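You operate a simulated robot arm through the tools that you are given. There is no shell and no other tool. Be economical: measure what you need, move in short steps, check, and stop when the job is done.

You are at the controls of a simulated two-armed robot. One attempt, no reset.

## Task
Hold the glasses case on the tea table top steady with one hand and open the glasses case lid with the other.
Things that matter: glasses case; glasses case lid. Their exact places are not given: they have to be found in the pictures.

The check looks at the end state, three seconds after you hand in, the way a careful person would. Anything else that was tipped, shoved, dropped, spilled or broken makes it a failure. A push-on lid holds only when it is set on centred and level and pressed home; a screw cap is set on level and turned clockwise until tight.

## Robot
Two 7-joint arms with two-finger parallel grippers on one trunk, on a base that drives. Base frame: it is fixed to the floor where the robot stands at the start and does not move with it; the origin is under the middle of the robot, x ahead of it, y to its left, z up. Lengths are in mm, angles in rad, forces in N, time in s.
The left shoulder is at the start at [70, 134, 1101], the right one opposite. With the tool pointing down near the work surface each hand reaches from about 100 to 640 mm from the robot's upright axis, wherever it stands, measured 20 degrees to its own side. Places, roughly: glasses case lid [600, 100, 800]. Payload 1.57 kg a hand.
Tool frame (each hand has its own): the origin (TCP) lies between the finger pads and is the grasp point; the fingertips stand 30 mm ahead of it; z points along the fingers, y is the line along which they close. Largest opening 80 mm; finger width 17, thickness 12; the body of the gripper, 40 by 82 mm, starts 80 mm behind the TCP.
Orientation is that of the tool frame in the base frame, as a unit quaternion [w, x, y, z]. With the fingers straight down and closing along the base's y, the tool's x points along the base's -x, its y along +y and its z along -z.

## Interface
- The arms move only by the tool jog_arm. It takes "left_rows", "right_rows" or both (then of equal length, played together; a hand with none holds still); each is a list that holds one entry, the list of rows, each a list of 6 numbers: the shift along the tool's x, y, z in m, then the turn, a rotation vector about the tool's x, y, z in degrees. In form: [[[dx, dy, dz, wx, wy, wz], ...]]. A call has 1 to 12 rows; each row is the pose to reach, as a shift and turn from the pose commanded when the call began, along the tool's axes at that moment. "left_claw" and "right_claw" are, for a hand that has rows, the finger opening in m, from 0 to 0.08, set as the call begins (left out, the last holds). Each row takes 0.2 s and may step no farther than 50 mm and 0.15 rad from the row before; otherwise, or with a gripper value out of range, the whole call is refused. Where a pose cannot be reached the arm comes as near as it can. A force on the tool above 40 N (or 10 N above the force at the start of the call, whichever is more), or a blocked arm, ends the call early, and 0.2 s more pass. The fingers move at their own pace (about 153 mm/s each) and stop on an object; they squeeze with about 25 N. The grip force told is the motor's: it shows also when the fingers shut on nothing. Time passes only in rows, and 0.2 s behind the last, so rows that repeat a pose let the fingers close. It gives the time, the measured TCP pose, the force on the tool (base axes), the opening and the grip force at its end, in the units of the frame above (readings bear some noise), with the torque about the TCP (base axes, N m) and any sound that the robot's microphone picked up, and new pictures: "show" is both (left out), scene, wrist or none (wrist: the cameras of the hands that moved).
- Cameras (640 x 400 px; columns grow to the right, rows downward): "scene" is now at [135.3, 4.4, 1325.8]; the picture's right is [0.18, -0.98, 0.00], its down [-0.64, -0.12, -0.76] and it looks along [0.75, 0.14, -0.65] (base axes); focal length 278 px, centre (320, 200). "left" rides on the left gripper at [72, 7, -122] in its tool frame; the picture's right is [-0.09, 1.00, 0.00], its down [-0.84, -0.08, -0.54] and it looks along [-0.54, -0.05, 0.84] (tool axes); focal length 238 px, centre (320, 200). "right" rides on the right gripper at [72, -7, -122] in its tool frame; the picture's right is [0.09, 1.00, 0.00], its down [-0.84, 0.08, -0.54] and it looks along [-0.54, 0.05, 0.84] (tool axes); focal length 238 px, centre (320, 200).
- slide_trunk(by): slides the trunk up (or, below 0, down) by that many mm; the arms and the scene camera ride with it, the base frame stays. It gives what a move gives, with no picture.
- roll_base(legs): drives the robot by 1 to 6 legs, each [ahead, left, turn to the left] in mm, mm and rad, along the robot's own axes; the way and the turn of a leg run together, so that a leg with both is an arc; at most 1500 mm and 3.142 rad a leg. The arms and the cameras ride along, it lands a little off, and it stops where it bumps. It gives what a move gives, and a new picture of the scene camera.
- head_to(pan, tilt): turns the head with the scene camera to pan (to the left, within 1.501 rad either way) and tilt (down, from -0.506 to 1.204), counted from straight ahead of the robot. It gives what a move gives, and a new picture of the scene camera.
- point_at(camera, pixels): for up to 12 pixels [column, row] of the newest picture of that camera ("zoom" is the newest enlarged one), the place [x, y, z] in the base frame of the surface seen there, good to about 2 mm, but the place of the scene camera against the robot may be out by one fixed shift of up to 12 mm in any direction. It takes no simulated time.
- inspect(camera, box): a new picture of the part [left, top, right, bottom] of that camera's present view, enlarged. It takes no simulated time.
- job_done(): hands the job in; it is judged then, once.

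Go step by step. Measure first, check grasps and placings, and put right what went wrong. The budget is 80 turns and 260 pictures, counting those below and the enlarged ones. Unless the task says otherwise, let go and move clear before handing in, and close with one line.

The tools are called after "Emit:" by a JSON object that holds its "fn" and its "kwargs". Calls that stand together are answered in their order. jog_arm: Moves the arms, as the interface text tells. Its arguments: {"type":"object","properties":{"left_rows":{"type":"array"},"left_claw":{"type":"number"},"right_rows":{"type":"array"},"right_claw":{"type":"number"},"show":{"type":"string","enum":["both","scene","wrist","none"]}},"required":[]} The other tools are called the same way: slide_trunk (by) slides the trunk up or down; roll_base (legs) drives the base; head_to (pan, tilt) turns the head that bears the scene camera; point_at (camera, pixels) gives the place of the surface under pixels of a picture; inspect (camera, box) takes an enlarged picture of a part of a camera's view; job_done () hands the job in.

At the start:

```text
clock: 0.0
left_tool_pos: [454.1, 285.1, 1060.7]
left_tool_rot: [0.0, 0.0, 1.0, 0.0]
left_wrist_force: [0.1, 0.2, 0.8]
left_moment: [0.02, -0.03, 0.01]
left_opening: 79.9
left_grip_force: 0.0
right_tool_pos: [376.4, -99.5, 1054.9]
right_tool_rot: [0.0, 0.0, 1.0, 0.0]
right_wrist_force: [0.5, 0.6, 0.1]
right_moment: [-0.04, -0.02, 0.0]
right_opening: 80.2
right_grip_force: 0.0
trunk travel left (down, up): [-675.0, 265.0]
robot x, y, heading: [1.7, -0.5, 0.005]
head pan, tilt: [0.18, 0.707]
```

scene: 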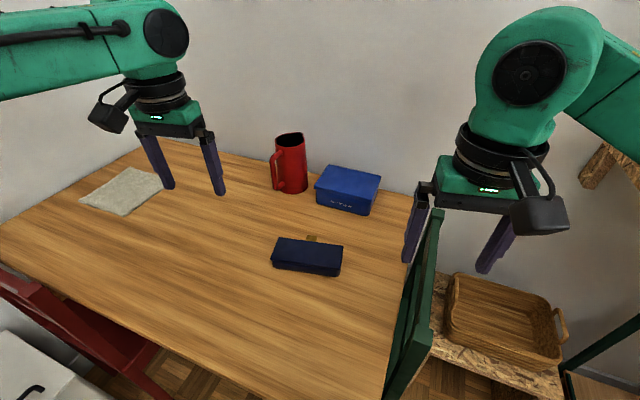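
right: 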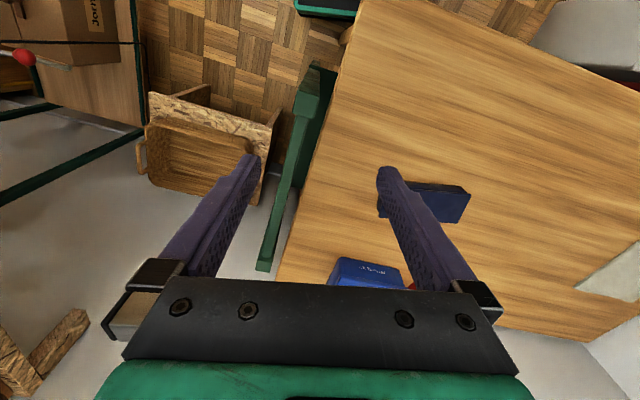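
left: 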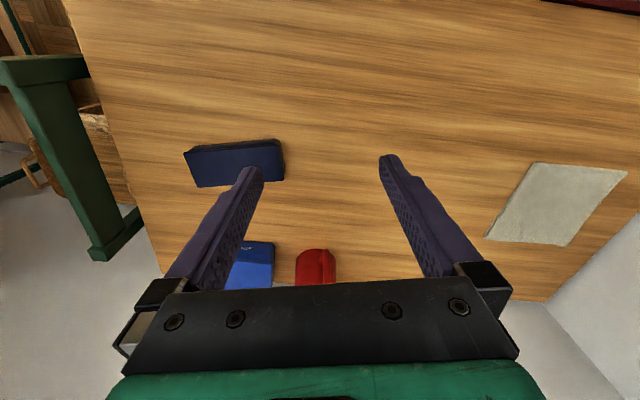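

The dark blue case sits at about (308,257) in the scene, with something brass at (313,238) behind it. I'll enlarge it and measure.

Emit:
{"fn": "inspect", "kwargs": {"camera": "scene", "box": [250, 215, 362, 285]}}

Emit:
{"fn": "inspect", "kwargs": {"camera": "left", "box": [160, 120, 304, 210]}}

Emit:
{"fn": "point_at", "kwargs": {"camera": "scene", "pixels": [[280, 239], [343, 246], [271, 261], [339, 274], [308, 255], [313, 238], [330, 280], [290, 181], [350, 180], [320, 200]]}}

```text
5.71 times, centred on (306, 250) of scene
```

zoom: 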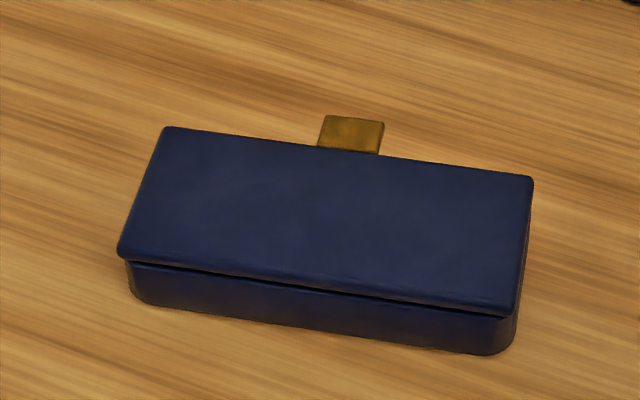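

```text
4.44 times, centred on (232, 165) of left
```

zoom: 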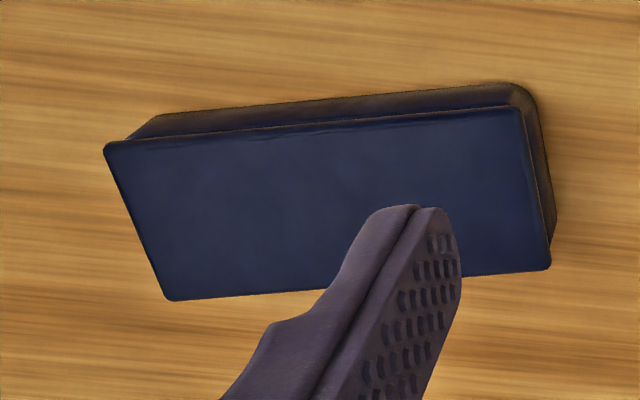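

```text
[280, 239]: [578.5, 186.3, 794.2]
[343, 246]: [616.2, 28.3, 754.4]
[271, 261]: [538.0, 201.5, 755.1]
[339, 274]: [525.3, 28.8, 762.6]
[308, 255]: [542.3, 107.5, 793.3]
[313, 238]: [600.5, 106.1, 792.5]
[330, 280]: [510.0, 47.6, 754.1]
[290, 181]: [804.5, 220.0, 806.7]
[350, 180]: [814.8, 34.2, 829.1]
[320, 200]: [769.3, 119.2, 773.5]
```

The brass tab (z≈792) sticks out from the lid's far edge, so the hinge should be on the near side. I'll get the lid corners from the left camera and from the scene to work out the offset.

Emit:
{"fn": "point_at", "kwargs": {"camera": "zoom", "pixels": [[112, 150], [168, 294], [540, 264], [517, 114], [320, 200], [300, 128], [300, 115], [300, 95], [540, 150], [150, 125]]}}

Emit:
{"fn": "inspect", "kwargs": {"camera": "scene", "box": [250, 215, 362, 285]}}

Emit:
{"fn": "inspect", "kwargs": {"camera": "right", "box": [370, 165, 482, 235]}}

```text
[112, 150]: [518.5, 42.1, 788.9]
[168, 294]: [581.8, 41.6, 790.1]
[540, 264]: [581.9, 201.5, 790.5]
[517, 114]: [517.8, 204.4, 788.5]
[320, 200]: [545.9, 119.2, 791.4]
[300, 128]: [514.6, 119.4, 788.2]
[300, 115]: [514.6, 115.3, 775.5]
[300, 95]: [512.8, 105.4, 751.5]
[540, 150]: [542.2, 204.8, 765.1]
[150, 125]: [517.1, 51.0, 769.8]
```

```text
5.71 times, centred on (306, 250) of scene
```

zoom: 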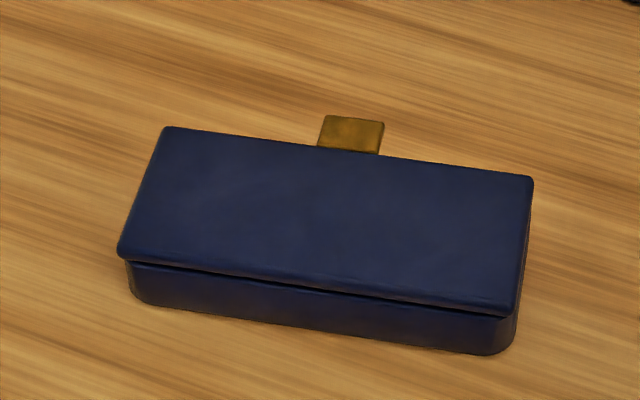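

```text
5.71 times, centred on (426, 200) of right
```

zoom: 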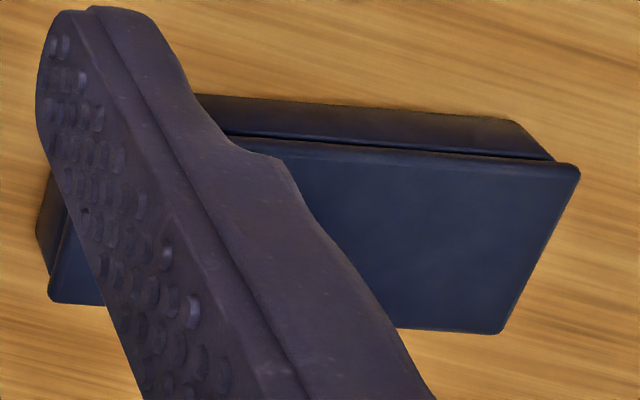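

The lid spans about x 514–585, y 40–206, with its top at z≈790, and it's square to the base frame. Next I'll measure the green thing at (425,290), the table's edges and the tab.

Emit:
{"fn": "point_at", "kwargs": {"camera": "scene", "pixels": [[438, 212], [428, 240], [405, 345], [392, 390], [416, 270], [385, 380], [410, 200], [100, 305], [313, 238], [342, 247], [280, 239], [232, 353]]}}

Emit:
{"fn": "point_at", "kwargs": {"camera": "right", "pixels": [[315, 75], [264, 265], [300, 170], [320, 150], [290, 250], [345, 60], [360, 270], [460, 205]]}}

Emit:
{"fn": "point_at", "kwargs": {"camera": "left", "pixels": [[240, 265], [315, 260], [104, 255], [40, 70], [130, 200]]}}

```text
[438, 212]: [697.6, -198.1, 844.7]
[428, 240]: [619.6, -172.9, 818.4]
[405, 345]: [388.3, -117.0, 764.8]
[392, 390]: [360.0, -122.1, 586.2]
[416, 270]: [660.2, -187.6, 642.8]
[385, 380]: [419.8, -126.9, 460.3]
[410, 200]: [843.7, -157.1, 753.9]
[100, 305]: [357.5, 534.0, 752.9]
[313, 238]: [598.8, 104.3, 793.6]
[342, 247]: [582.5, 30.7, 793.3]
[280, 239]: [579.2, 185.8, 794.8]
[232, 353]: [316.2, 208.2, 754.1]
```

```text
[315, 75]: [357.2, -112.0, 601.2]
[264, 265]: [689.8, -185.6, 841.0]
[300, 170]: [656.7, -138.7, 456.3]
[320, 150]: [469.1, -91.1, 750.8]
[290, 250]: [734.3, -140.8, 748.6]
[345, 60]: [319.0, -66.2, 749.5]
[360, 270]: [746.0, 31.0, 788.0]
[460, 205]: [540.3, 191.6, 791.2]
```

```text
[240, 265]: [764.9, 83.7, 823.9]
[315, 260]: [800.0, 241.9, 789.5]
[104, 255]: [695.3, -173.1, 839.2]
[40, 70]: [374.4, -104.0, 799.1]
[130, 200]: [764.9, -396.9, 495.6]
```

The scene camera reads about 12 mm low in y. A green chair stands along the right edge (top z≈840), so I'd rather hold from the left end with the left hand and open with the right. That means shifting the base left, so I'll look at the floor and red chair on that side first.

Emit:
{"fn": "head_to", "kwargs": {"pan": 0.7, "tilt": 1.1}}

```text
clock: 0.9
left_tool_pos: [454.4, 284.8, 1059.5]
left_tool_rot: [0.001, -0.001, 1.0, -0.001]
left_wrist_force: [-0.2, 0.4, 0.1]
left_moment: [-0.05, -0.01, -0.02]
left_opening: 80.0
left_grip_force: 0.0
right_tool_pos: [375.1, -100.1, 1055.4]
right_tool_rot: [-0.001, 0.001, 1.0, 0.0]
right_wrist_force: [0.1, 0.9, -0.4]
right_moment: [0.0, 0.01, -0.01]
right_opening: 80.1
right_grip_force: 0.1
trunk travel left (down, up): [-675.0, 265.0]
robot x, y, heading: [0.5, 0.7, -0.0]
head pan, tilt: [0.7, 1.1]
```

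scene: 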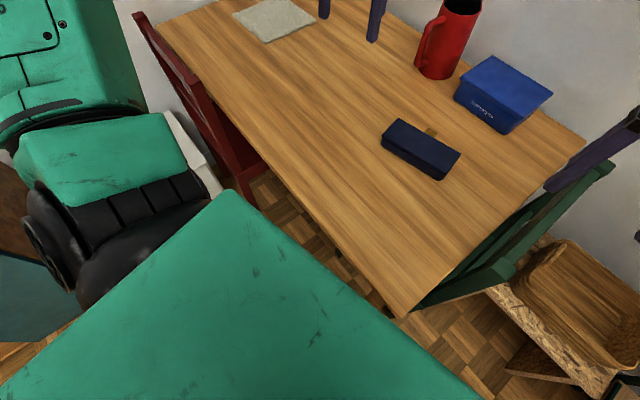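

I'll measure the robot's front, the table's near edge and the red chair.

Emit:
{"fn": "point_at", "kwargs": {"camera": "scene", "pixels": [[228, 195], [300, 260], [400, 330], [250, 300], [402, 315], [300, 205], [240, 190], [225, 170], [205, 110], [140, 20], [210, 185], [255, 160]]}}

```text
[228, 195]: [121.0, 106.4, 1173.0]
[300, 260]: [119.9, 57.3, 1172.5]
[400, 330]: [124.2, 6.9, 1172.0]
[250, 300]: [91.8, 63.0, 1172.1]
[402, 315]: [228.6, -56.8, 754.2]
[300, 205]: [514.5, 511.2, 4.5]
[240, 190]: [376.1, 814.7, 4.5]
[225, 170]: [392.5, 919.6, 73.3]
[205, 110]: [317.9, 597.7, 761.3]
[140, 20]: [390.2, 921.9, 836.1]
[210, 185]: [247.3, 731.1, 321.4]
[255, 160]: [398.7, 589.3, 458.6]
```

The trunk front is at x≈120 and the red chair starts at y≈560, so there's room. I'll drive 150 left and 40 ahead, then look back at the case.

Emit:
{"fn": "roll_base", "kwargs": {"legs": [[0, 150, 0], [40, 0, 0]]}}

Emit:
{"fn": "head_to", "kwargs": {"pan": 0.0, "tilt": 0.85}}

```text
clock: 2.8
left_tool_pos: [485.7, 428.6, 1060.9]
left_tool_rot: [0.0, 0.005, 1.0, 0.001]
left_wrist_force: [-0.1, 0.1, -0.6]
left_moment: [0.04, 0.02, -0.02]
left_opening: 80.1
left_grip_force: 0.0
right_tool_pos: [404.9, 42.3, 1055.2]
right_tool_rot: [0.0, 0.005, 1.0, 0.001]
right_wrist_force: [0.6, 0.2, 0.1]
right_moment: [0.01, 0.03, 0.03]
right_opening: 80.0
right_grip_force: 0.0
trunk travel left (down, up): [-675.0, 265.0]
robot x, y, heading: [30.0, 148.3, -0.01]
head pan, tilt: [0.7, 1.1]
```

scene: 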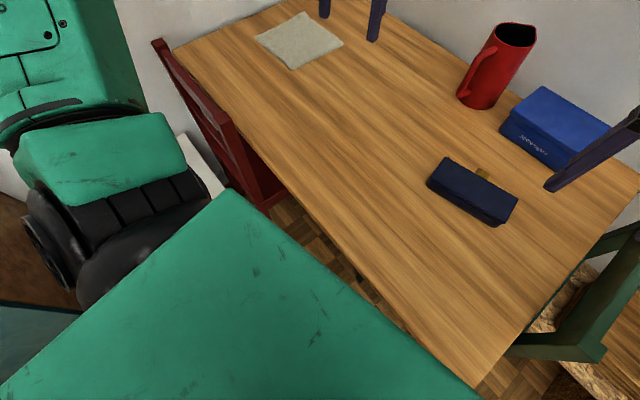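

```text
clock: 3.9
left_tool_pos: [485.8, 428.7, 1061.0]
left_tool_rot: [0.0, 0.005, 1.0, 0.0]
left_wrist_force: [0.7, -0.2, -1.1]
left_moment: [-0.03, 0.0, -0.01]
left_opening: 79.8
left_grip_force: 0.0
right_tool_pos: [404.3, 45.5, 1054.6]
right_tool_rot: [0.0, 0.005, 1.0, 0.0]
right_wrist_force: [-0.8, 0.6, 0.1]
right_moment: [-0.02, -0.01, 0.03]
right_opening: 79.9
right_grip_force: 0.1
trunk travel left (down, up): [-675.0, 265.0]
robot x, y, heading: [33.6, 145.6, -0.01]
head pan, tilt: [0.0, 0.85]
```

scene: 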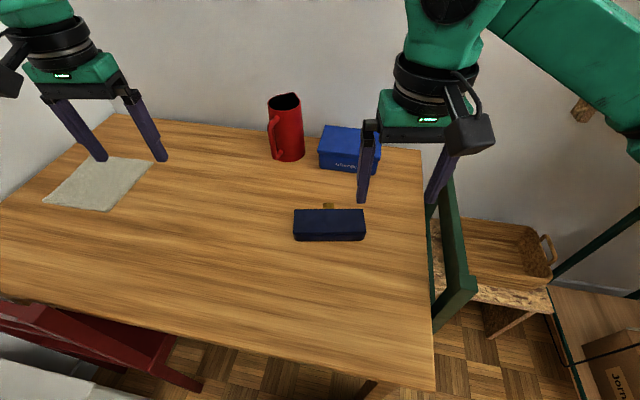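

The base is now at about (33,146). I'll turn the left hand to point along -y, 18° down with its camera on top, while bringing it toward the left of the case.

Emit:
{"fn": "jog_arm", "kwargs": {"left_rows": [[[-0.0055, -0.008, 0.0146, 4.256, 4.256, -5.858], [-0.011, -0.016, 0.0292, 8.513, 8.513, -11.716], [-0.0165, -0.024, 0.0438, 12.769, 12.769, -17.574], [-0.022, -0.032, 0.0584, 17.025, 17.025, -23.433], [-0.0275, -0.04, 0.073, 21.281, 21.281, -29.291], [-0.033, -0.048, 0.0876, 25.538, 25.538, -35.149], [-0.0385, -0.056, 0.1022, 29.794, 29.794, -41.007], [-0.044, -0.064, 0.1168, 34.05, 34.05, -46.865], [-0.0495, -0.072, 0.1314, 38.307, 38.307, -52.723], [-0.055, -0.08, 0.146, 42.563, 42.563, -58.582], [-0.0605, -0.088, 0.1606, 46.819, 46.819, -64.44]]], "left_claw": 0.08}}

```text
clock: 6.3
left_tool_pos: [474.2, 339.2, 944.1]
left_tool_rot: [-0.361, -0.504, 0.697, -0.361]
left_wrist_force: [-0.4, -0.2, -0.6]
left_moment: [0.01, -0.03, -0.03]
left_opening: 80.3
left_grip_force: 0.0
left hand out of reach, approached as far as the arm can: row 8, 9, 10, 11
right_tool_pos: [402.8, 44.1, 1055.2]
right_tool_rot: [0.001, 0.006, 1.0, 0.0]
right_wrist_force: [0.1, 0.0, -0.5]
right_moment: [-0.02, 0.02, 0.01]
right_opening: 79.8
right_grip_force: 0.0
trunk travel left (down, up): [-675.0, 265.0]
robot x, y, heading: [30.6, 147.1, -0.009]
head pan, tilt: [0.0, 0.85]
```

scene: 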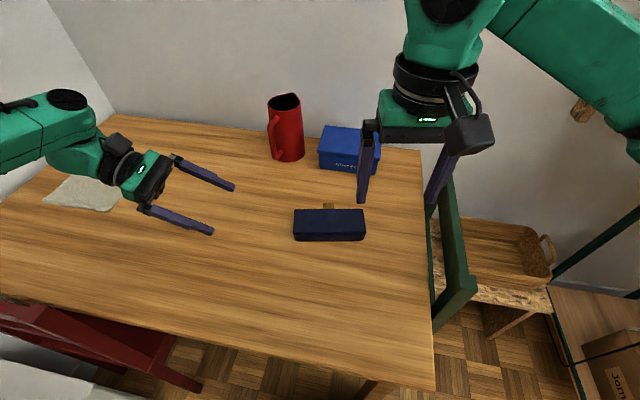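
left: 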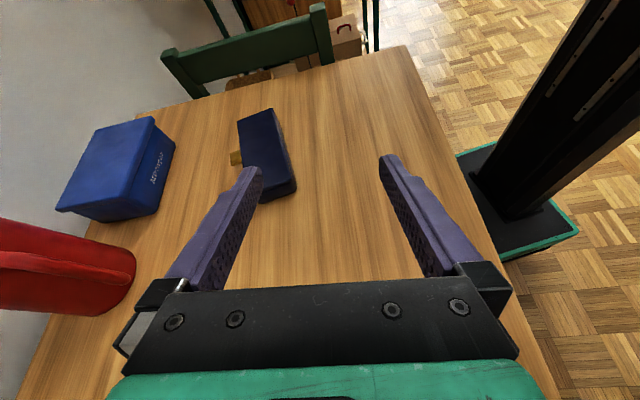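

The left arm ran short in x and z, so the shoulder needs to be lower and closer. I'll check the base platform's extent against the table before driving in.

Emit:
{"fn": "point_at", "kwargs": {"camera": "left", "pixels": [[575, 232], [500, 258], [462, 158], [490, 215], [480, 230], [540, 390]]}}

Emit:
{"fn": "point_at", "kwargs": {"camera": "scene", "pixels": [[432, 385], [370, 390], [250, 350], [170, 360], [200, 385], [100, 325]]}}

```text
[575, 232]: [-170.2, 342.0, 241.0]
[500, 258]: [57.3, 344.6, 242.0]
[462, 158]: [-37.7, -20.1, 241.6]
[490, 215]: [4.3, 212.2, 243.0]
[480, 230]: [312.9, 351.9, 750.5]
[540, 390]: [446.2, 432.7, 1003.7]
```

```text
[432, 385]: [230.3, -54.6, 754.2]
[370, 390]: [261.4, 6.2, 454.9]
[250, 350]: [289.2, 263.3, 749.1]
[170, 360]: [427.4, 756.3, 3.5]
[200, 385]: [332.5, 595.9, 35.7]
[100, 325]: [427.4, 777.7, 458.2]
```

The platform spans y −50 to 344 and there's a table leg near (261,6), so I'll go left 100 first, then 80 ahead. After that I'll lower the trunk.

Emit:
{"fn": "roll_base", "kwargs": {"legs": [[0, 100, 0.01], [80, 0, 0]]}}

Emit:
{"fn": "slide_trunk", "kwargs": {"by": -60}}

```text
clock: 8.1
left_tool_pos: [553.3, 445.4, 943.8]
left_tool_rot: [-0.359, -0.507, 0.694, -0.364]
left_wrist_force: [-0.1, 0.5, 0.3]
left_moment: [0.0, 0.03, 0.03]
left_opening: 80.1
left_grip_force: 0.2
right_tool_pos: [486.2, 148.3, 1055.7]
right_tool_rot: [0.001, 0.0, 1.0, 0.001]
right_wrist_force: [-0.3, -0.8, 0.3]
right_moment: [-0.02, 0.01, 0.0]
right_opening: 79.6
right_grip_force: 0.1
trunk travel left (down, up): [-675.0, 265.0]
robot x, y, heading: [110.9, 251.7, 0.002]
head pan, tilt: [0.0, 0.85]
```

scene: 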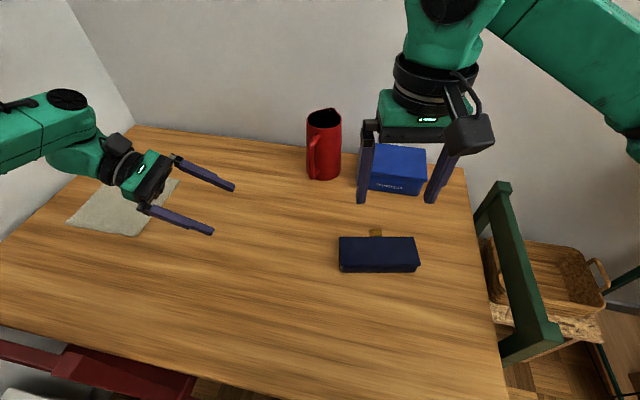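

```text
clock: 9.1
left_tool_pos: [553.4, 443.9, 882.6]
left_tool_rot: [-0.359, -0.507, 0.695, -0.363]
left_wrist_force: [-0.6, 0.2, -0.4]
left_moment: [-0.01, 0.0, -0.01]
left_opening: 80.1
left_grip_force: 0.0
right_tool_pos: [485.1, 147.9, 994.6]
right_tool_rot: [0.001, 0.0, 1.0, -0.001]
right_wrist_force: [0.0, 0.6, 0.0]
right_moment: [-0.02, 0.05, -0.01]
right_opening: 80.1
right_grip_force: 0.1
trunk travel left (down, up): [-615.0, 325.0]
robot x, y, heading: [107.3, 249.6, -0.005]
head pan, tilt: [0.0, 0.85]
```

The heading is good and the left arm has slack now. I'll finish the rotation and bring the left TCP to about (549,320,823).

Emit:
{"fn": "jog_arm", "kwargs": {"left_rows": [[[0.001, -0.004, 0.034, 2.25, 2.25, -3.1], [0.002, -0.008, 0.068, 4.5, 4.5, -6.2], [0.003, -0.012, 0.102, 6.75, 6.75, -9.3], [0.004, -0.016, 0.136, 9.02, 9.02, -12.41], [0.004, -0.016, 0.136, 9.02, 9.02, -12.41]]]}}

```text
clock: 10.3
left_tool_pos: [488.1, 339.9, 876.0]
left_tool_rot: [0.406, 0.577, -0.575, 0.414]
left_wrist_force: [-0.1, 0.8, 0.1]
left_moment: [0.01, 0.0, -0.05]
left_opening: 79.9
left_grip_force: 0.0
left hand out of reach, approached as far as the arm can: row 1, 2, 3, 4, 5
right_tool_pos: [485.4, 147.0, 995.2]
right_tool_rot: [0.0, 0.0, 1.0, 0.0]
right_wrist_force: [-0.4, 0.2, 0.0]
right_moment: [-0.03, -0.03, 0.01]
right_opening: 79.9
right_grip_force: 0.0
trunk travel left (down, up): [-615.0, 325.0]
robot x, y, heading: [111.5, 248.2, -0.003]
head pan, tilt: [0.0, 0.85]
```

scene: 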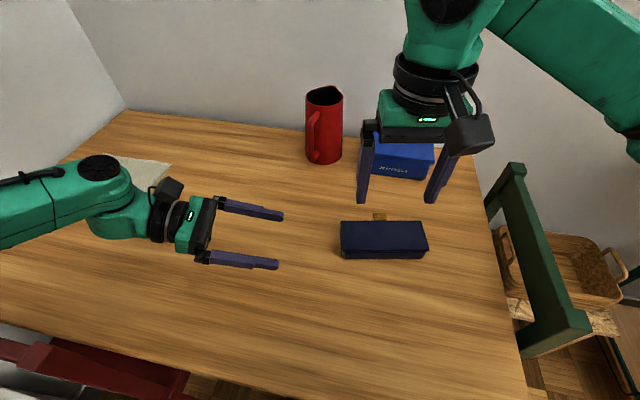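
left: 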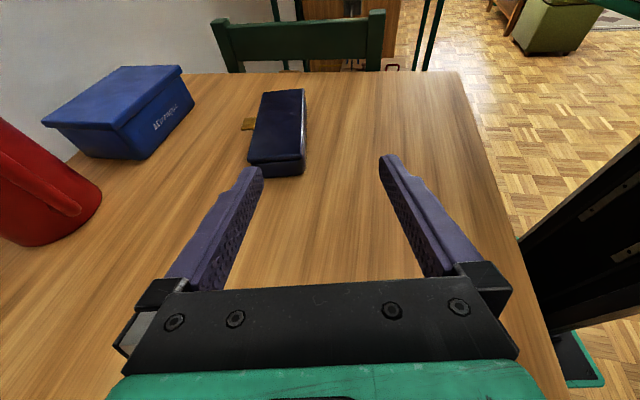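

The orientation is right, but position falls short by (61,−20,−53). I'll see where the left forearm and elbow are to understand the limit.

Emit:
{"fn": "point_at", "kwargs": {"camera": "scene", "pixels": [[10, 225], [60, 205], [98, 172], [125, 215], [170, 215], [200, 225]]}}

Emit:
{"fn": "head_to", "kwargs": {"pan": 0.9, "tilt": 0.6}}

```text
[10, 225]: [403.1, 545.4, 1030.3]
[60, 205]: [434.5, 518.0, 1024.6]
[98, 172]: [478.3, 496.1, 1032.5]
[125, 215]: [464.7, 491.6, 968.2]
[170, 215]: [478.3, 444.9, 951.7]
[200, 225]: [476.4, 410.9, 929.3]
```

```text
clock: 11.5
left_tool_pos: [486.8, 339.8, 875.8]
left_tool_rot: [0.406, 0.577, -0.576, 0.412]
left_wrist_force: [-0.2, -0.2, -0.1]
left_moment: [-0.05, 0.03, 0.0]
left_opening: 80.1
left_grip_force: 0.1
right_tool_pos: [486.1, 147.9, 995.7]
right_tool_rot: [0.0, -0.001, 1.0, 0.0]
right_wrist_force: [0.1, 0.3, 0.6]
right_moment: [0.03, -0.01, 0.02]
right_opening: 79.9
right_grip_force: 0.0
trunk travel left (down, up): [-615.0, 325.0]
robot x, y, heading: [115.9, 248.6, 0.0]
head pan, tilt: [0.901, 0.6]
```

scene: 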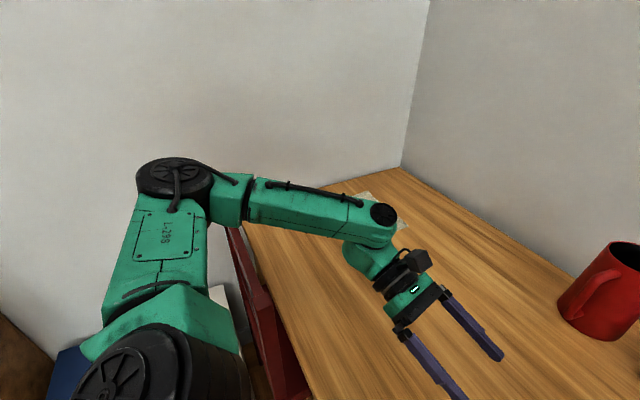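

The wrist, not the distance, is the limit: the hand is bent hard against the forearm. Turning the robot right by 0.5 rad eases that. Everything stays above z≈850 during the swing, so it clears the case and the chair.

Emit:
{"fn": "roll_base", "kwargs": {"legs": [[0, 0, -0.5]]}}

Emit:
{"fn": "head_to", "kwargs": {"pan": 0.4, "tilt": 0.85}}

```text
clock: 13.3
left_tool_pos: [520.0, 224.0, 875.7]
left_tool_rot: [-0.479, -0.454, 0.677, -0.327]
left_wrist_force: [0.8, -1.6, 0.1]
left_moment: [0.07, 0.02, -0.14]
left_opening: 79.9
left_grip_force: 0.1
right_tool_pos: [444.5, 48.4, 995.4]
right_tool_rot: [0.001, 0.194, 0.981, 0.0]
right_wrist_force: [-1.1, 0.5, -0.3]
right_moment: [-0.07, -0.13, -0.01]
right_opening: 80.0
right_grip_force: 0.1
trunk travel left (down, up): [-615.0, 325.0]
robot x, y, heading: [132.3, 287.1, -0.395]
head pan, tilt: [0.901, 0.6]
```

scene: 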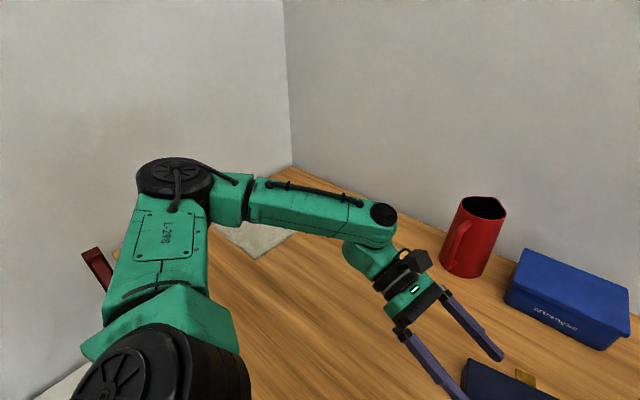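

```text
clock: 14.2
left_tool_pos: [521.7, 226.3, 876.4]
left_tool_rot: [-0.478, -0.454, 0.677, -0.326]
left_wrist_force: [-0.2, 0.5, -0.8]
left_moment: [-0.04, -0.01, 0.01]
left_opening: 80.2
left_grip_force: 0.1
right_tool_pos: [444.7, 47.4, 995.7]
right_tool_rot: [0.0, 0.195, 0.981, 0.0]
right_wrist_force: [0.4, 0.4, 0.5]
right_moment: [0.0, -0.01, 0.01]
right_opening: 79.7
right_grip_force: 0.0
trunk travel left (down, up): [-615.0, 325.0]
robot x, y, heading: [132.8, 285.2, -0.392]
head pan, tilt: [0.4, 0.85]
```

scene: 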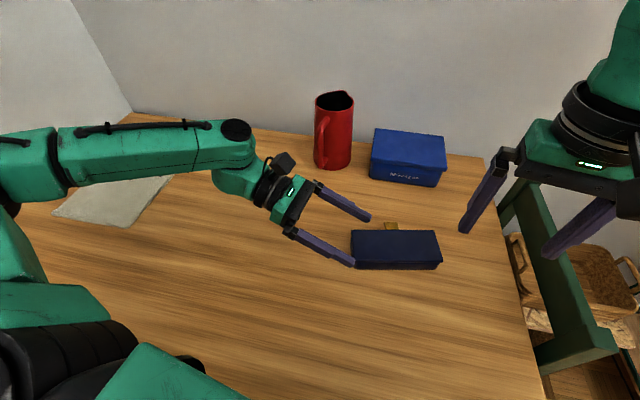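

The base bumped and stopped at heading −0.39, position (133,285). That's usable. I'll turn the left hand back to point along −y while pulling it out to y≈300, and re-measure the case in case the table shifted.

Emit:
{"fn": "jog_arm", "kwargs": {"left_rows": [[[-0.008, 0.001, -0.025, 5.33, 0, -1.73], [-0.016, 0.0015, -0.05, 10.65, 0, -3.47], [-0.0244, 0.0024, -0.075, 16.0, 0, -5.2], [-0.0576, 0.0024, -0.0642, 21.3, 0, -6.93], [-0.091, 0.0024, -0.0535, 21.3, 0, -6.93], [-0.091, 0.0024, -0.0535, 21.3, 0, -6.93]]]}}

```text
clock: 15.6
left_tool_pos: [546.9, 300.9, 809.6]
left_tool_rot: [-0.405, -0.575, 0.576, -0.417]
left_wrist_force: [0.1, -0.1, 0.1]
left_moment: [0.01, -0.01, -0.02]
left_opening: 79.9
left_grip_force: 0.1
right_tool_pos: [443.0, 48.7, 995.7]
right_tool_rot: [0.001, 0.195, 0.981, -0.001]
right_wrist_force: [-0.2, -0.3, -0.3]
right_moment: [-0.05, -0.04, -0.06]
right_opening: 80.0
right_grip_force: 0.1
trunk travel left (down, up): [-615.0, 325.0]
robot x, y, heading: [135.8, 286.5, -0.393]
head pan, tilt: [0.4, 0.85]
```

scene: 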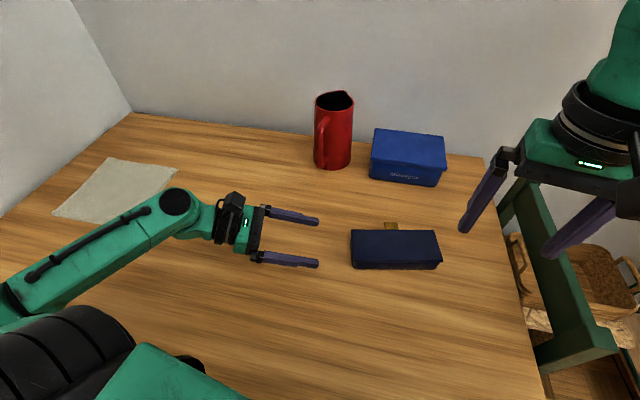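
left: 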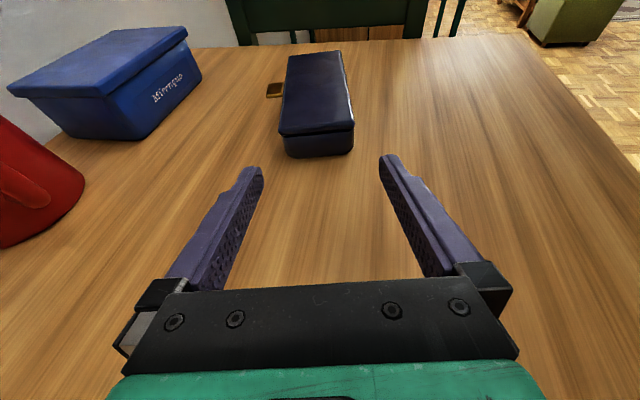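

Reached exactly, and the case lies straight ahead between the fingers. I'll enlarge it and measure it from the left camera.

Emit:
{"fn": "inspect", "kwargs": {"camera": "left", "box": [240, 40, 384, 130]}}

Emit:
{"fn": "inspect", "kwargs": {"camera": "left", "box": [256, 90, 384, 170]}}

Emit:
{"fn": "point_at", "kwargs": {"camera": "zoom", "pixels": [[125, 200], [470, 175], [150, 330], [470, 310], [300, 260], [300, 330], [300, 205], [300, 225], [300, 240], [90, 5]]}}

Emit:
{"fn": "point_at", "kwargs": {"camera": "left", "pixels": [[273, 91], [281, 132], [352, 125], [289, 58], [340, 54], [277, 85], [283, 110], [355, 148], [287, 152], [271, 97]]}}

```text
4.44 times, centred on (312, 85) of left
```

zoom: 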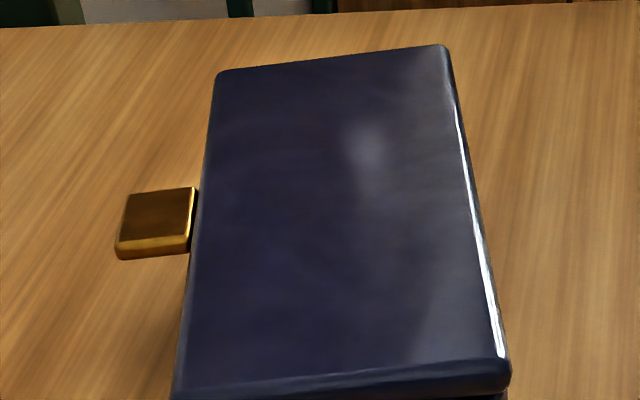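

```text
5.00 times, centred on (320, 130) of left
```

zoom: 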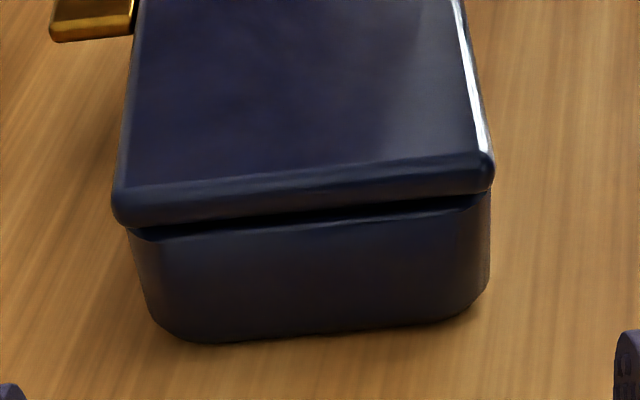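

```text
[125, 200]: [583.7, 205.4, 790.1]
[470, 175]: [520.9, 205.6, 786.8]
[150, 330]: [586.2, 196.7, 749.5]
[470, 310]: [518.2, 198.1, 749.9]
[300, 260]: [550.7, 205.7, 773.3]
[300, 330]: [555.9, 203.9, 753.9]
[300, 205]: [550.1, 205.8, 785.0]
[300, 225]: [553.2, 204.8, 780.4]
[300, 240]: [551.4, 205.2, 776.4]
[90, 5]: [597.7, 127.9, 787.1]
```

```text
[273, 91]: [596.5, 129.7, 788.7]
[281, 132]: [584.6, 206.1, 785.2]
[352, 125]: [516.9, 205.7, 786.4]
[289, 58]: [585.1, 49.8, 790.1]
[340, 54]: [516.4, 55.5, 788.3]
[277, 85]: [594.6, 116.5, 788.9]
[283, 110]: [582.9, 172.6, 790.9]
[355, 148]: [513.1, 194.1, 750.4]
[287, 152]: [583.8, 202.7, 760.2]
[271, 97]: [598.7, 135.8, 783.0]
```

Case: x 516–586 (centre 550.5), left end y=206, body/lid gap z≈779. Tab is at about x 586–602, y≈124, z 779–789. I'll bring the left hand to about (550.5,245,785) and check alignment.

Emit:
{"fn": "jog_arm", "kwargs": {"left_rows": [[[-0.0018, -0.001, 0.03, 0, 0, 0], [-0.0036, -0.002, 0.06, 0, 0, 0], [-0.0036, -0.002, 0.06, 0, 0, 0], [-0.0036, -0.002, 0.06, 0, 0, 0]]], "show": "wrist"}}

Emit:
{"fn": "inspect", "kwargs": {"camera": "left", "box": [200, 60, 440, 210]}}

Emit:
{"fn": "point_at", "kwargs": {"camera": "zoom", "pixels": [[170, 300], [480, 300], [320, 250], [200, 200], [450, 200]]}}

```text
clock: 16.6
left_tool_pos: [551.6, 243.6, 785.2]
left_tool_rot: [-0.405, -0.575, 0.575, -0.417]
left_wrist_force: [1.0, 0.0, 0.3]
left_moment: [0.02, 0.01, -0.01]
left_opening: 80.0
left_grip_force: 0.1
right_tool_pos: [445.3, 47.4, 994.6]
right_tool_rot: [-0.001, 0.195, 0.981, 0.0]
right_wrist_force: [0.3, 0.7, -0.9]
right_moment: [0.01, 0.04, -0.02]
right_opening: 80.0
right_grip_force: 0.0
trunk travel left (down, up): [-615.0, 325.0]
robot x, y, heading: [135.0, 284.6, -0.394]
head pan, tilt: [0.4, 0.85]
```

left: 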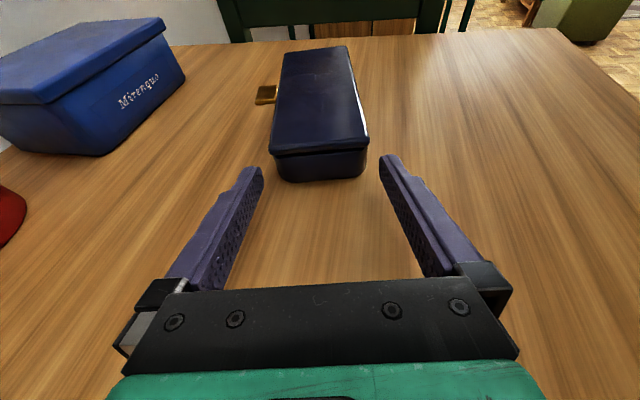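

```text
2.67 times, centred on (320, 135) of left
```

zoom: 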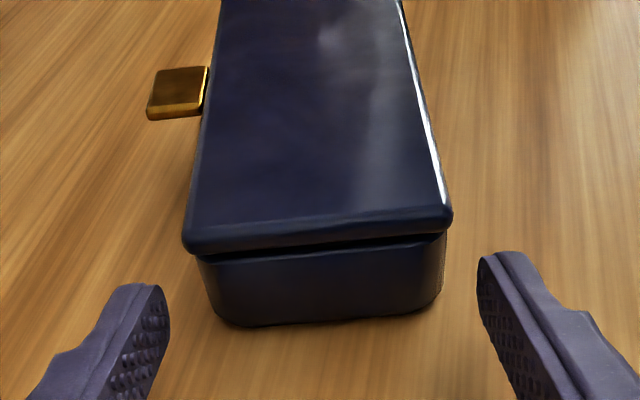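

```text
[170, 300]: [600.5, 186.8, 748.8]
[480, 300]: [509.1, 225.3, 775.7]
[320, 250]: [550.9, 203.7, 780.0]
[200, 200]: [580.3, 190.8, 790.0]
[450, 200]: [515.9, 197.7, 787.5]
```

The fingers straddle the case evenly. I'll move in to TCP about (551,216,771), fingertips low along the body, without closing yet.

Emit:
{"fn": "jog_arm", "kwargs": {"left_rows": [[[-0.003, -0.0005, 0.01, 0, 0, 0], [-0.0047, -0.0005, 0.02, 0, 0, 0], [-0.0047, -0.0005, 0.031, 0, 0, 0], [-0.0047, -0.0005, 0.031, 0, 0, 0]]], "show": "both"}}

Emit:
{"fn": "inspect", "kwargs": {"camera": "left", "box": [200, 90, 440, 240]}}

Emit:
{"fn": "inspect", "kwargs": {"camera": "scene", "box": [290, 200, 450, 300]}}

```text
clock: 17.6
left_tool_pos: [551.8, 217.7, 771.6]
left_tool_rot: [-0.405, -0.575, 0.577, -0.416]
left_wrist_force: [-0.4, 0.1, -0.3]
left_moment: [0.04, 0.0, -0.01]
left_opening: 80.1
left_grip_force: 0.1
right_tool_pos: [444.3, 46.9, 996.0]
right_tool_rot: [0.001, 0.195, 0.981, 0.0]
right_wrist_force: [-0.2, -1.0, -0.5]
right_moment: [0.02, 0.0, 0.0]
right_opening: 79.9
right_grip_force: 0.0
trunk travel left (down, up): [-615.0, 325.0]
robot x, y, heading: [133.6, 283.4, -0.393]
head pan, tilt: [0.4, 0.85]
```

scene: 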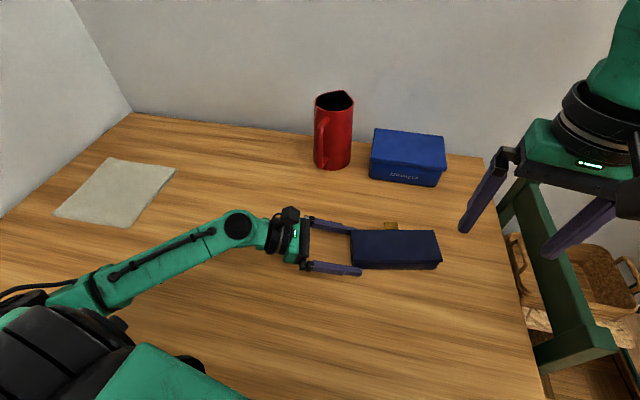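
left: 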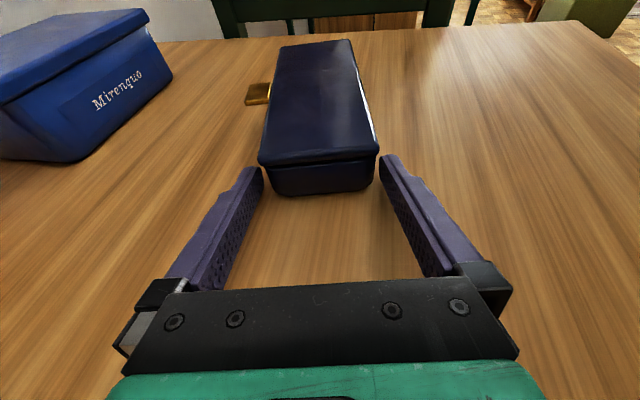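

```text
2.67 times, centred on (320, 165) of left
```

zoom: 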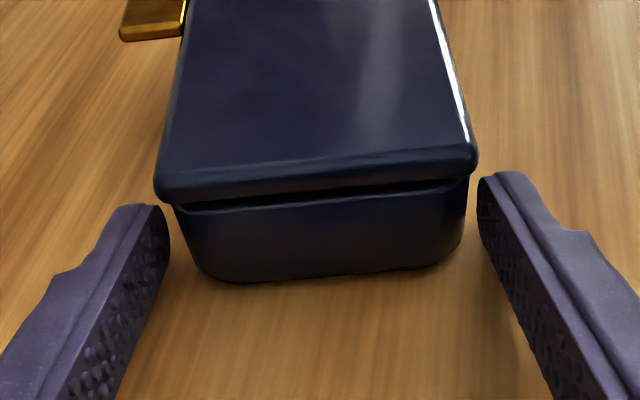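

```text
4.00 times, centred on (370, 250) of scene
```

zoom: 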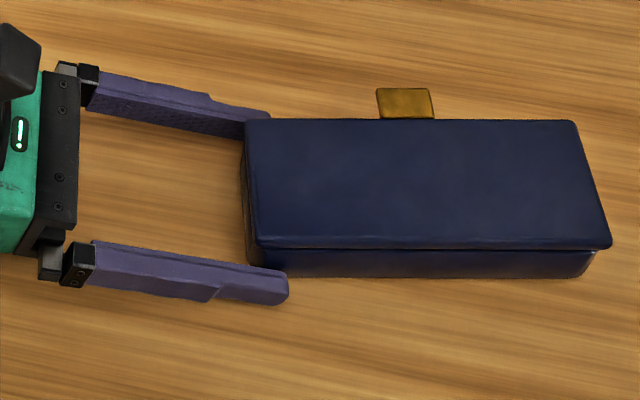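

The fingers overlap the end by only about 10 mm. I'll flatten the tilt by 4° and push about 7 mm deeper, keeping the pads below the lid gap.

Emit:
{"fn": "jog_arm", "kwargs": {"left_rows": [[[0, 0.0005, 0.0037, 0, 2, 0], [-0.0002, 0.0005, 0.0074, 0, 4, 0], [-0.0002, 0.0005, 0.0074, 0, 4, 0], [-0.0002, 0.0005, 0.0074, 0, 4, 0]]], "show": "none"}}

Emit:
{"fn": "inspect", "kwargs": {"camera": "left", "box": [200, 90, 440, 240]}}

Emit:
{"fn": "inspect", "kwargs": {"camera": "scene", "box": [290, 200, 450, 300]}}

```text
clock: 18.6
left_tool_pos: [547.9, 203.7, 768.4]
left_tool_rot: [-0.417, -0.561, 0.57, -0.431]
left_wrist_force: [0.0, 0.3, 0.3]
left_moment: [-0.01, -0.01, -0.01]
left_opening: 80.0
left_grip_force: 0.0
right_tool_pos: [439.3, 36.0, 994.8]
right_tool_rot: [0.002, 0.195, 0.981, 0.007]
right_wrist_force: [-0.3, 1.2, -0.3]
right_moment: [0.03, -0.03, 0.01]
right_opening: 80.0
right_grip_force: 0.1
trunk travel left (down, up): [-615.0, 325.0]
robot x, y, heading: [136.6, 283.4, -0.39]
head pan, tilt: [0.4, 0.85]
```

```text
2.67 times, centred on (320, 165) of left
```

zoom: 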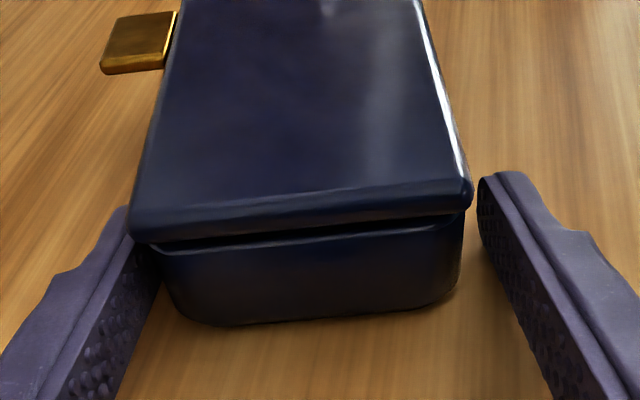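

```text
4.00 times, centred on (370, 250) of scene
```

zoom: 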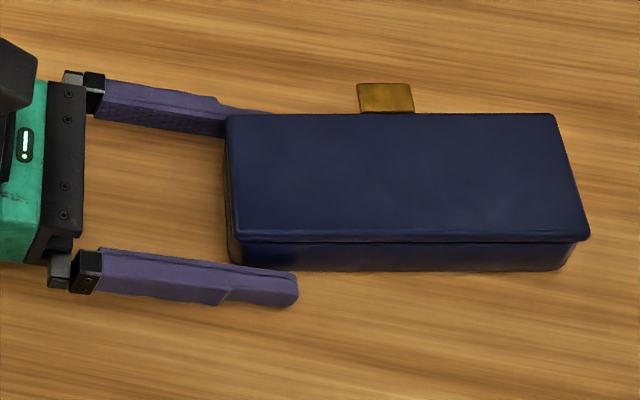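

The right hand, which should be still, moved (−5,−11) and tilted slightly, so the whole robot may be leaning. Something on the left arm may be touching; I'll look at the left elbow.

Emit:
{"fn": "head_to", "kwargs": {"pan": 1.0, "tilt": 0.85}}

```text
clock: 19.6
left_tool_pos: [548.1, 203.3, 768.8]
left_tool_rot: [-0.415, -0.562, 0.571, -0.431]
left_wrist_force: [0.7, 1.4, 0.1]
left_moment: [0.03, 0.0, 0.0]
left_opening: 80.0
left_grip_force: 0.0
right_tool_pos: [438.3, 35.4, 994.6]
right_tool_rot: [0.002, 0.194, 0.981, 0.008]
right_wrist_force: [-0.5, 0.3, 0.2]
right_moment: [-0.01, 0.03, 0.01]
right_opening: 80.0
right_grip_force: 0.1
trunk travel left (down, up): [-615.0, 325.0]
robot x, y, heading: [135.7, 282.1, -0.396]
head pan, tilt: [1.0, 0.85]
```

scene: 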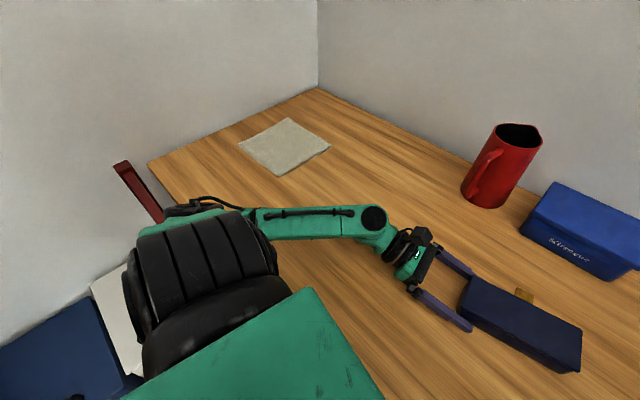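

Emit:
{"fn": "point_at", "kwargs": {"camera": "scene", "pixels": [[190, 215], [240, 222], [262, 232], [300, 225], [375, 218], [300, 240], [165, 212], [150, 205], [125, 168], [340, 237]]}}

Emit:
{"fn": "inspect", "kwargs": {"camera": "scene", "box": [100, 140, 420, 340]}}

```text
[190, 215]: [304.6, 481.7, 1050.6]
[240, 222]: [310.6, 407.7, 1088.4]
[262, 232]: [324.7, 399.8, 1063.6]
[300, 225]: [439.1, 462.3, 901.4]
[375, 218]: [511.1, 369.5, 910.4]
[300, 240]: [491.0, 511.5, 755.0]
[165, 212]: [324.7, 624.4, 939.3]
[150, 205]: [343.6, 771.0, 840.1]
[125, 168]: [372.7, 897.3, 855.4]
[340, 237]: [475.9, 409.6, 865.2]
```

```text
2.00 times, centred on (260, 240) of scene
```

zoom: 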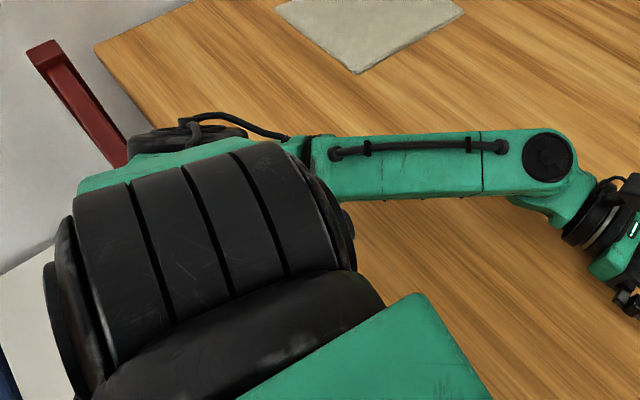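

The left elbow is at about (325,624), z≈900, and the red chair's top (z≈840) is right there, so they may be touching. I'll back out that last step and see whether the lean goes away.

Emit:
{"fn": "jog_arm", "kwargs": {"left_rows": [[[0.0002, 0, -0.004, 0, -2, 0], [0.0003, -0.0005, -0.0074, 0, -4, 0], [0.0003, -0.0005, -0.0074, 0, -4, 0]]], "show": "none"}}

```text
clock: 20.4
left_tool_pos: [553.6, 217.6, 768.8]
left_tool_rot: [-0.406, -0.574, 0.576, -0.417]
left_wrist_force: [-0.8, -0.4, 0.0]
left_moment: [0.07, 0.0, 0.05]
left_opening: 80.2
left_grip_force: 0.0
right_tool_pos: [446.1, 47.4, 993.4]
right_tool_rot: [0.0, 0.195, 0.981, -0.001]
right_wrist_force: [0.3, 0.3, -0.6]
right_moment: [-0.01, -0.02, -0.01]
right_opening: 80.0
right_grip_force: 0.1
trunk travel left (down, up): [-615.0, 325.0]
robot x, y, heading: [137.5, 286.2, -0.392]
head pan, tilt: [1.0, 0.85]
```

The lean is gone, so it was elbow contact. I'll back the hand out, raise the trunk 100 mm and re-approach with a higher elbow.

Emit:
{"fn": "jog_arm", "kwargs": {"left_rows": [[[0, 0, -0.03, 0, 0, 0], [0.003, 0, -0.06, 0, 0, 0]]], "show": "none"}}

Emit:
{"fn": "slide_trunk", "kwargs": {"by": 100}}

Emit:
{"fn": "head_to", "kwargs": {"pan": 1.0, "tilt": 0.86}}

```text
clock: 21.0
left_tool_pos: [550.6, 272.3, 793.8]
left_tool_rot: [-0.406, -0.575, 0.576, -0.417]
left_wrist_force: [0.0, 1.6, 0.0]
left_moment: [0.02, 0.03, -0.03]
left_opening: 80.0
left_grip_force: 0.1
right_tool_pos: [444.7, 49.1, 995.0]
right_tool_rot: [0.001, 0.194, 0.981, 0.0]
right_wrist_force: [-0.1, -1.0, -0.1]
right_moment: [-0.03, -0.01, -0.01]
right_opening: 80.2
right_grip_force: 0.0
trunk travel left (down, up): [-615.0, 325.0]
robot x, y, heading: [134.6, 282.9, -0.395]
head pan, tilt: [1.0, 0.85]
```

```text
clock: 22.3
left_tool_pos: [550.7, 272.8, 892.9]
left_tool_rot: [-0.406, -0.574, 0.577, -0.416]
left_wrist_force: [0.6, 0.2, 0.4]
left_moment: [0.01, 0.0, 0.01]
left_opening: 79.8
left_grip_force: 0.1
right_tool_pos: [444.5, 47.9, 1094.4]
right_tool_rot: [0.0, 0.195, 0.981, 0.0]
right_wrist_force: [0.8, -1.1, 0.3]
right_moment: [0.02, -0.02, -0.01]
right_opening: 80.2
right_grip_force: 0.1
trunk travel left (down, up): [-715.0, 225.0]
robot x, y, heading: [135.0, 282.4, -0.397]
head pan, tilt: [1.0, 0.85]
```

```text
clock: 22.9
left_tool_pos: [550.7, 272.6, 891.6]
left_tool_rot: [-0.406, -0.574, 0.576, -0.417]
left_wrist_force: [0.3, -0.3, -0.6]
left_moment: [0.0, 0.01, 0.01]
left_opening: 79.8
left_grip_force: 0.1
right_tool_pos: [444.1, 48.1, 1095.8]
right_tool_rot: [0.0, 0.195, 0.981, 0.0]
right_wrist_force: [-0.2, 0.4, -0.1]
right_moment: [-0.01, -0.03, 0.01]
right_opening: 79.9
right_grip_force: 0.2
trunk travel left (down, up): [-715.0, 225.0]
robot x, y, heading: [137.9, 281.9, -0.393]
head pan, tilt: [1.0, 0.86]
```

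scene: 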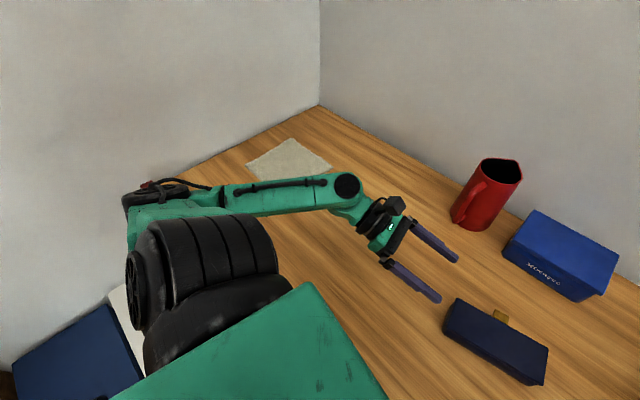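

Now I'll lower the left hand by arm alone to about (550.5,272,793) and check the lean and the elbow.

Emit:
{"fn": "jog_arm", "kwargs": {"left_rows": [[[-0.032, 0, 0.0103, 0, 0, 0], [-0.064, 0, 0.0206, 0, 0, 0], [-0.095, 0, 0.031, 0, 0, 0], [-0.095, 0, 0.031, 0, 0, 0]]], "show": "scene"}}

Emit:
{"fn": "point_at", "kwargs": {"camera": "scene", "pixels": [[140, 200], [180, 195], [230, 200], [280, 195], [345, 190], [150, 230], [130, 215], [320, 230], [285, 215]]}}

```text
clock: 23.9
left_tool_pos: [552.0, 275.3, 793.5]
left_tool_rot: [-0.405, -0.575, 0.576, -0.417]
left_wrist_force: [0.1, -0.3, 0.7]
left_moment: [-0.01, 0.0, 0.01]
left_opening: 79.9
left_grip_force: 0.0
right_tool_pos: [444.7, 48.9, 1095.1]
right_tool_rot: [0.001, 0.195, 0.981, -0.001]
right_wrist_force: [-1.1, -0.5, -0.2]
right_moment: [0.0, 0.03, 0.01]
right_opening: 80.1
right_grip_force: 0.0
trunk travel left (down, up): [-715.0, 225.0]
robot x, y, heading: [134.8, 284.3, -0.394]
head pan, tilt: [1.0, 0.86]
```

scene: 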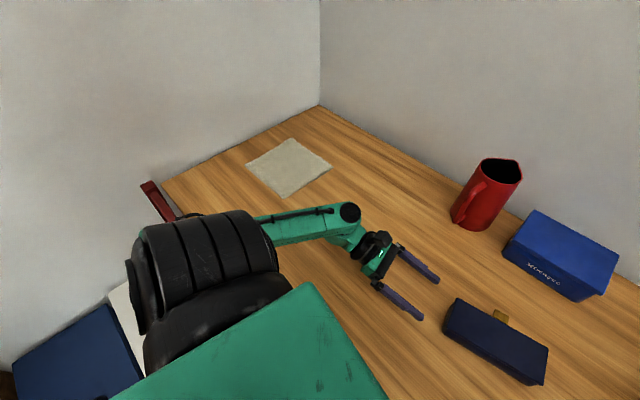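

```text
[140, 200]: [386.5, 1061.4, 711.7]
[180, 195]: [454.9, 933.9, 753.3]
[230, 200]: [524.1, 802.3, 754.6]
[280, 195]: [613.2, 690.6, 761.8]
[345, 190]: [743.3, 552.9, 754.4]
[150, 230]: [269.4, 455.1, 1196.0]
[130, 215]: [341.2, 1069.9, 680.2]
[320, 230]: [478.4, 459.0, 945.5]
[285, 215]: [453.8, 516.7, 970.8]
```

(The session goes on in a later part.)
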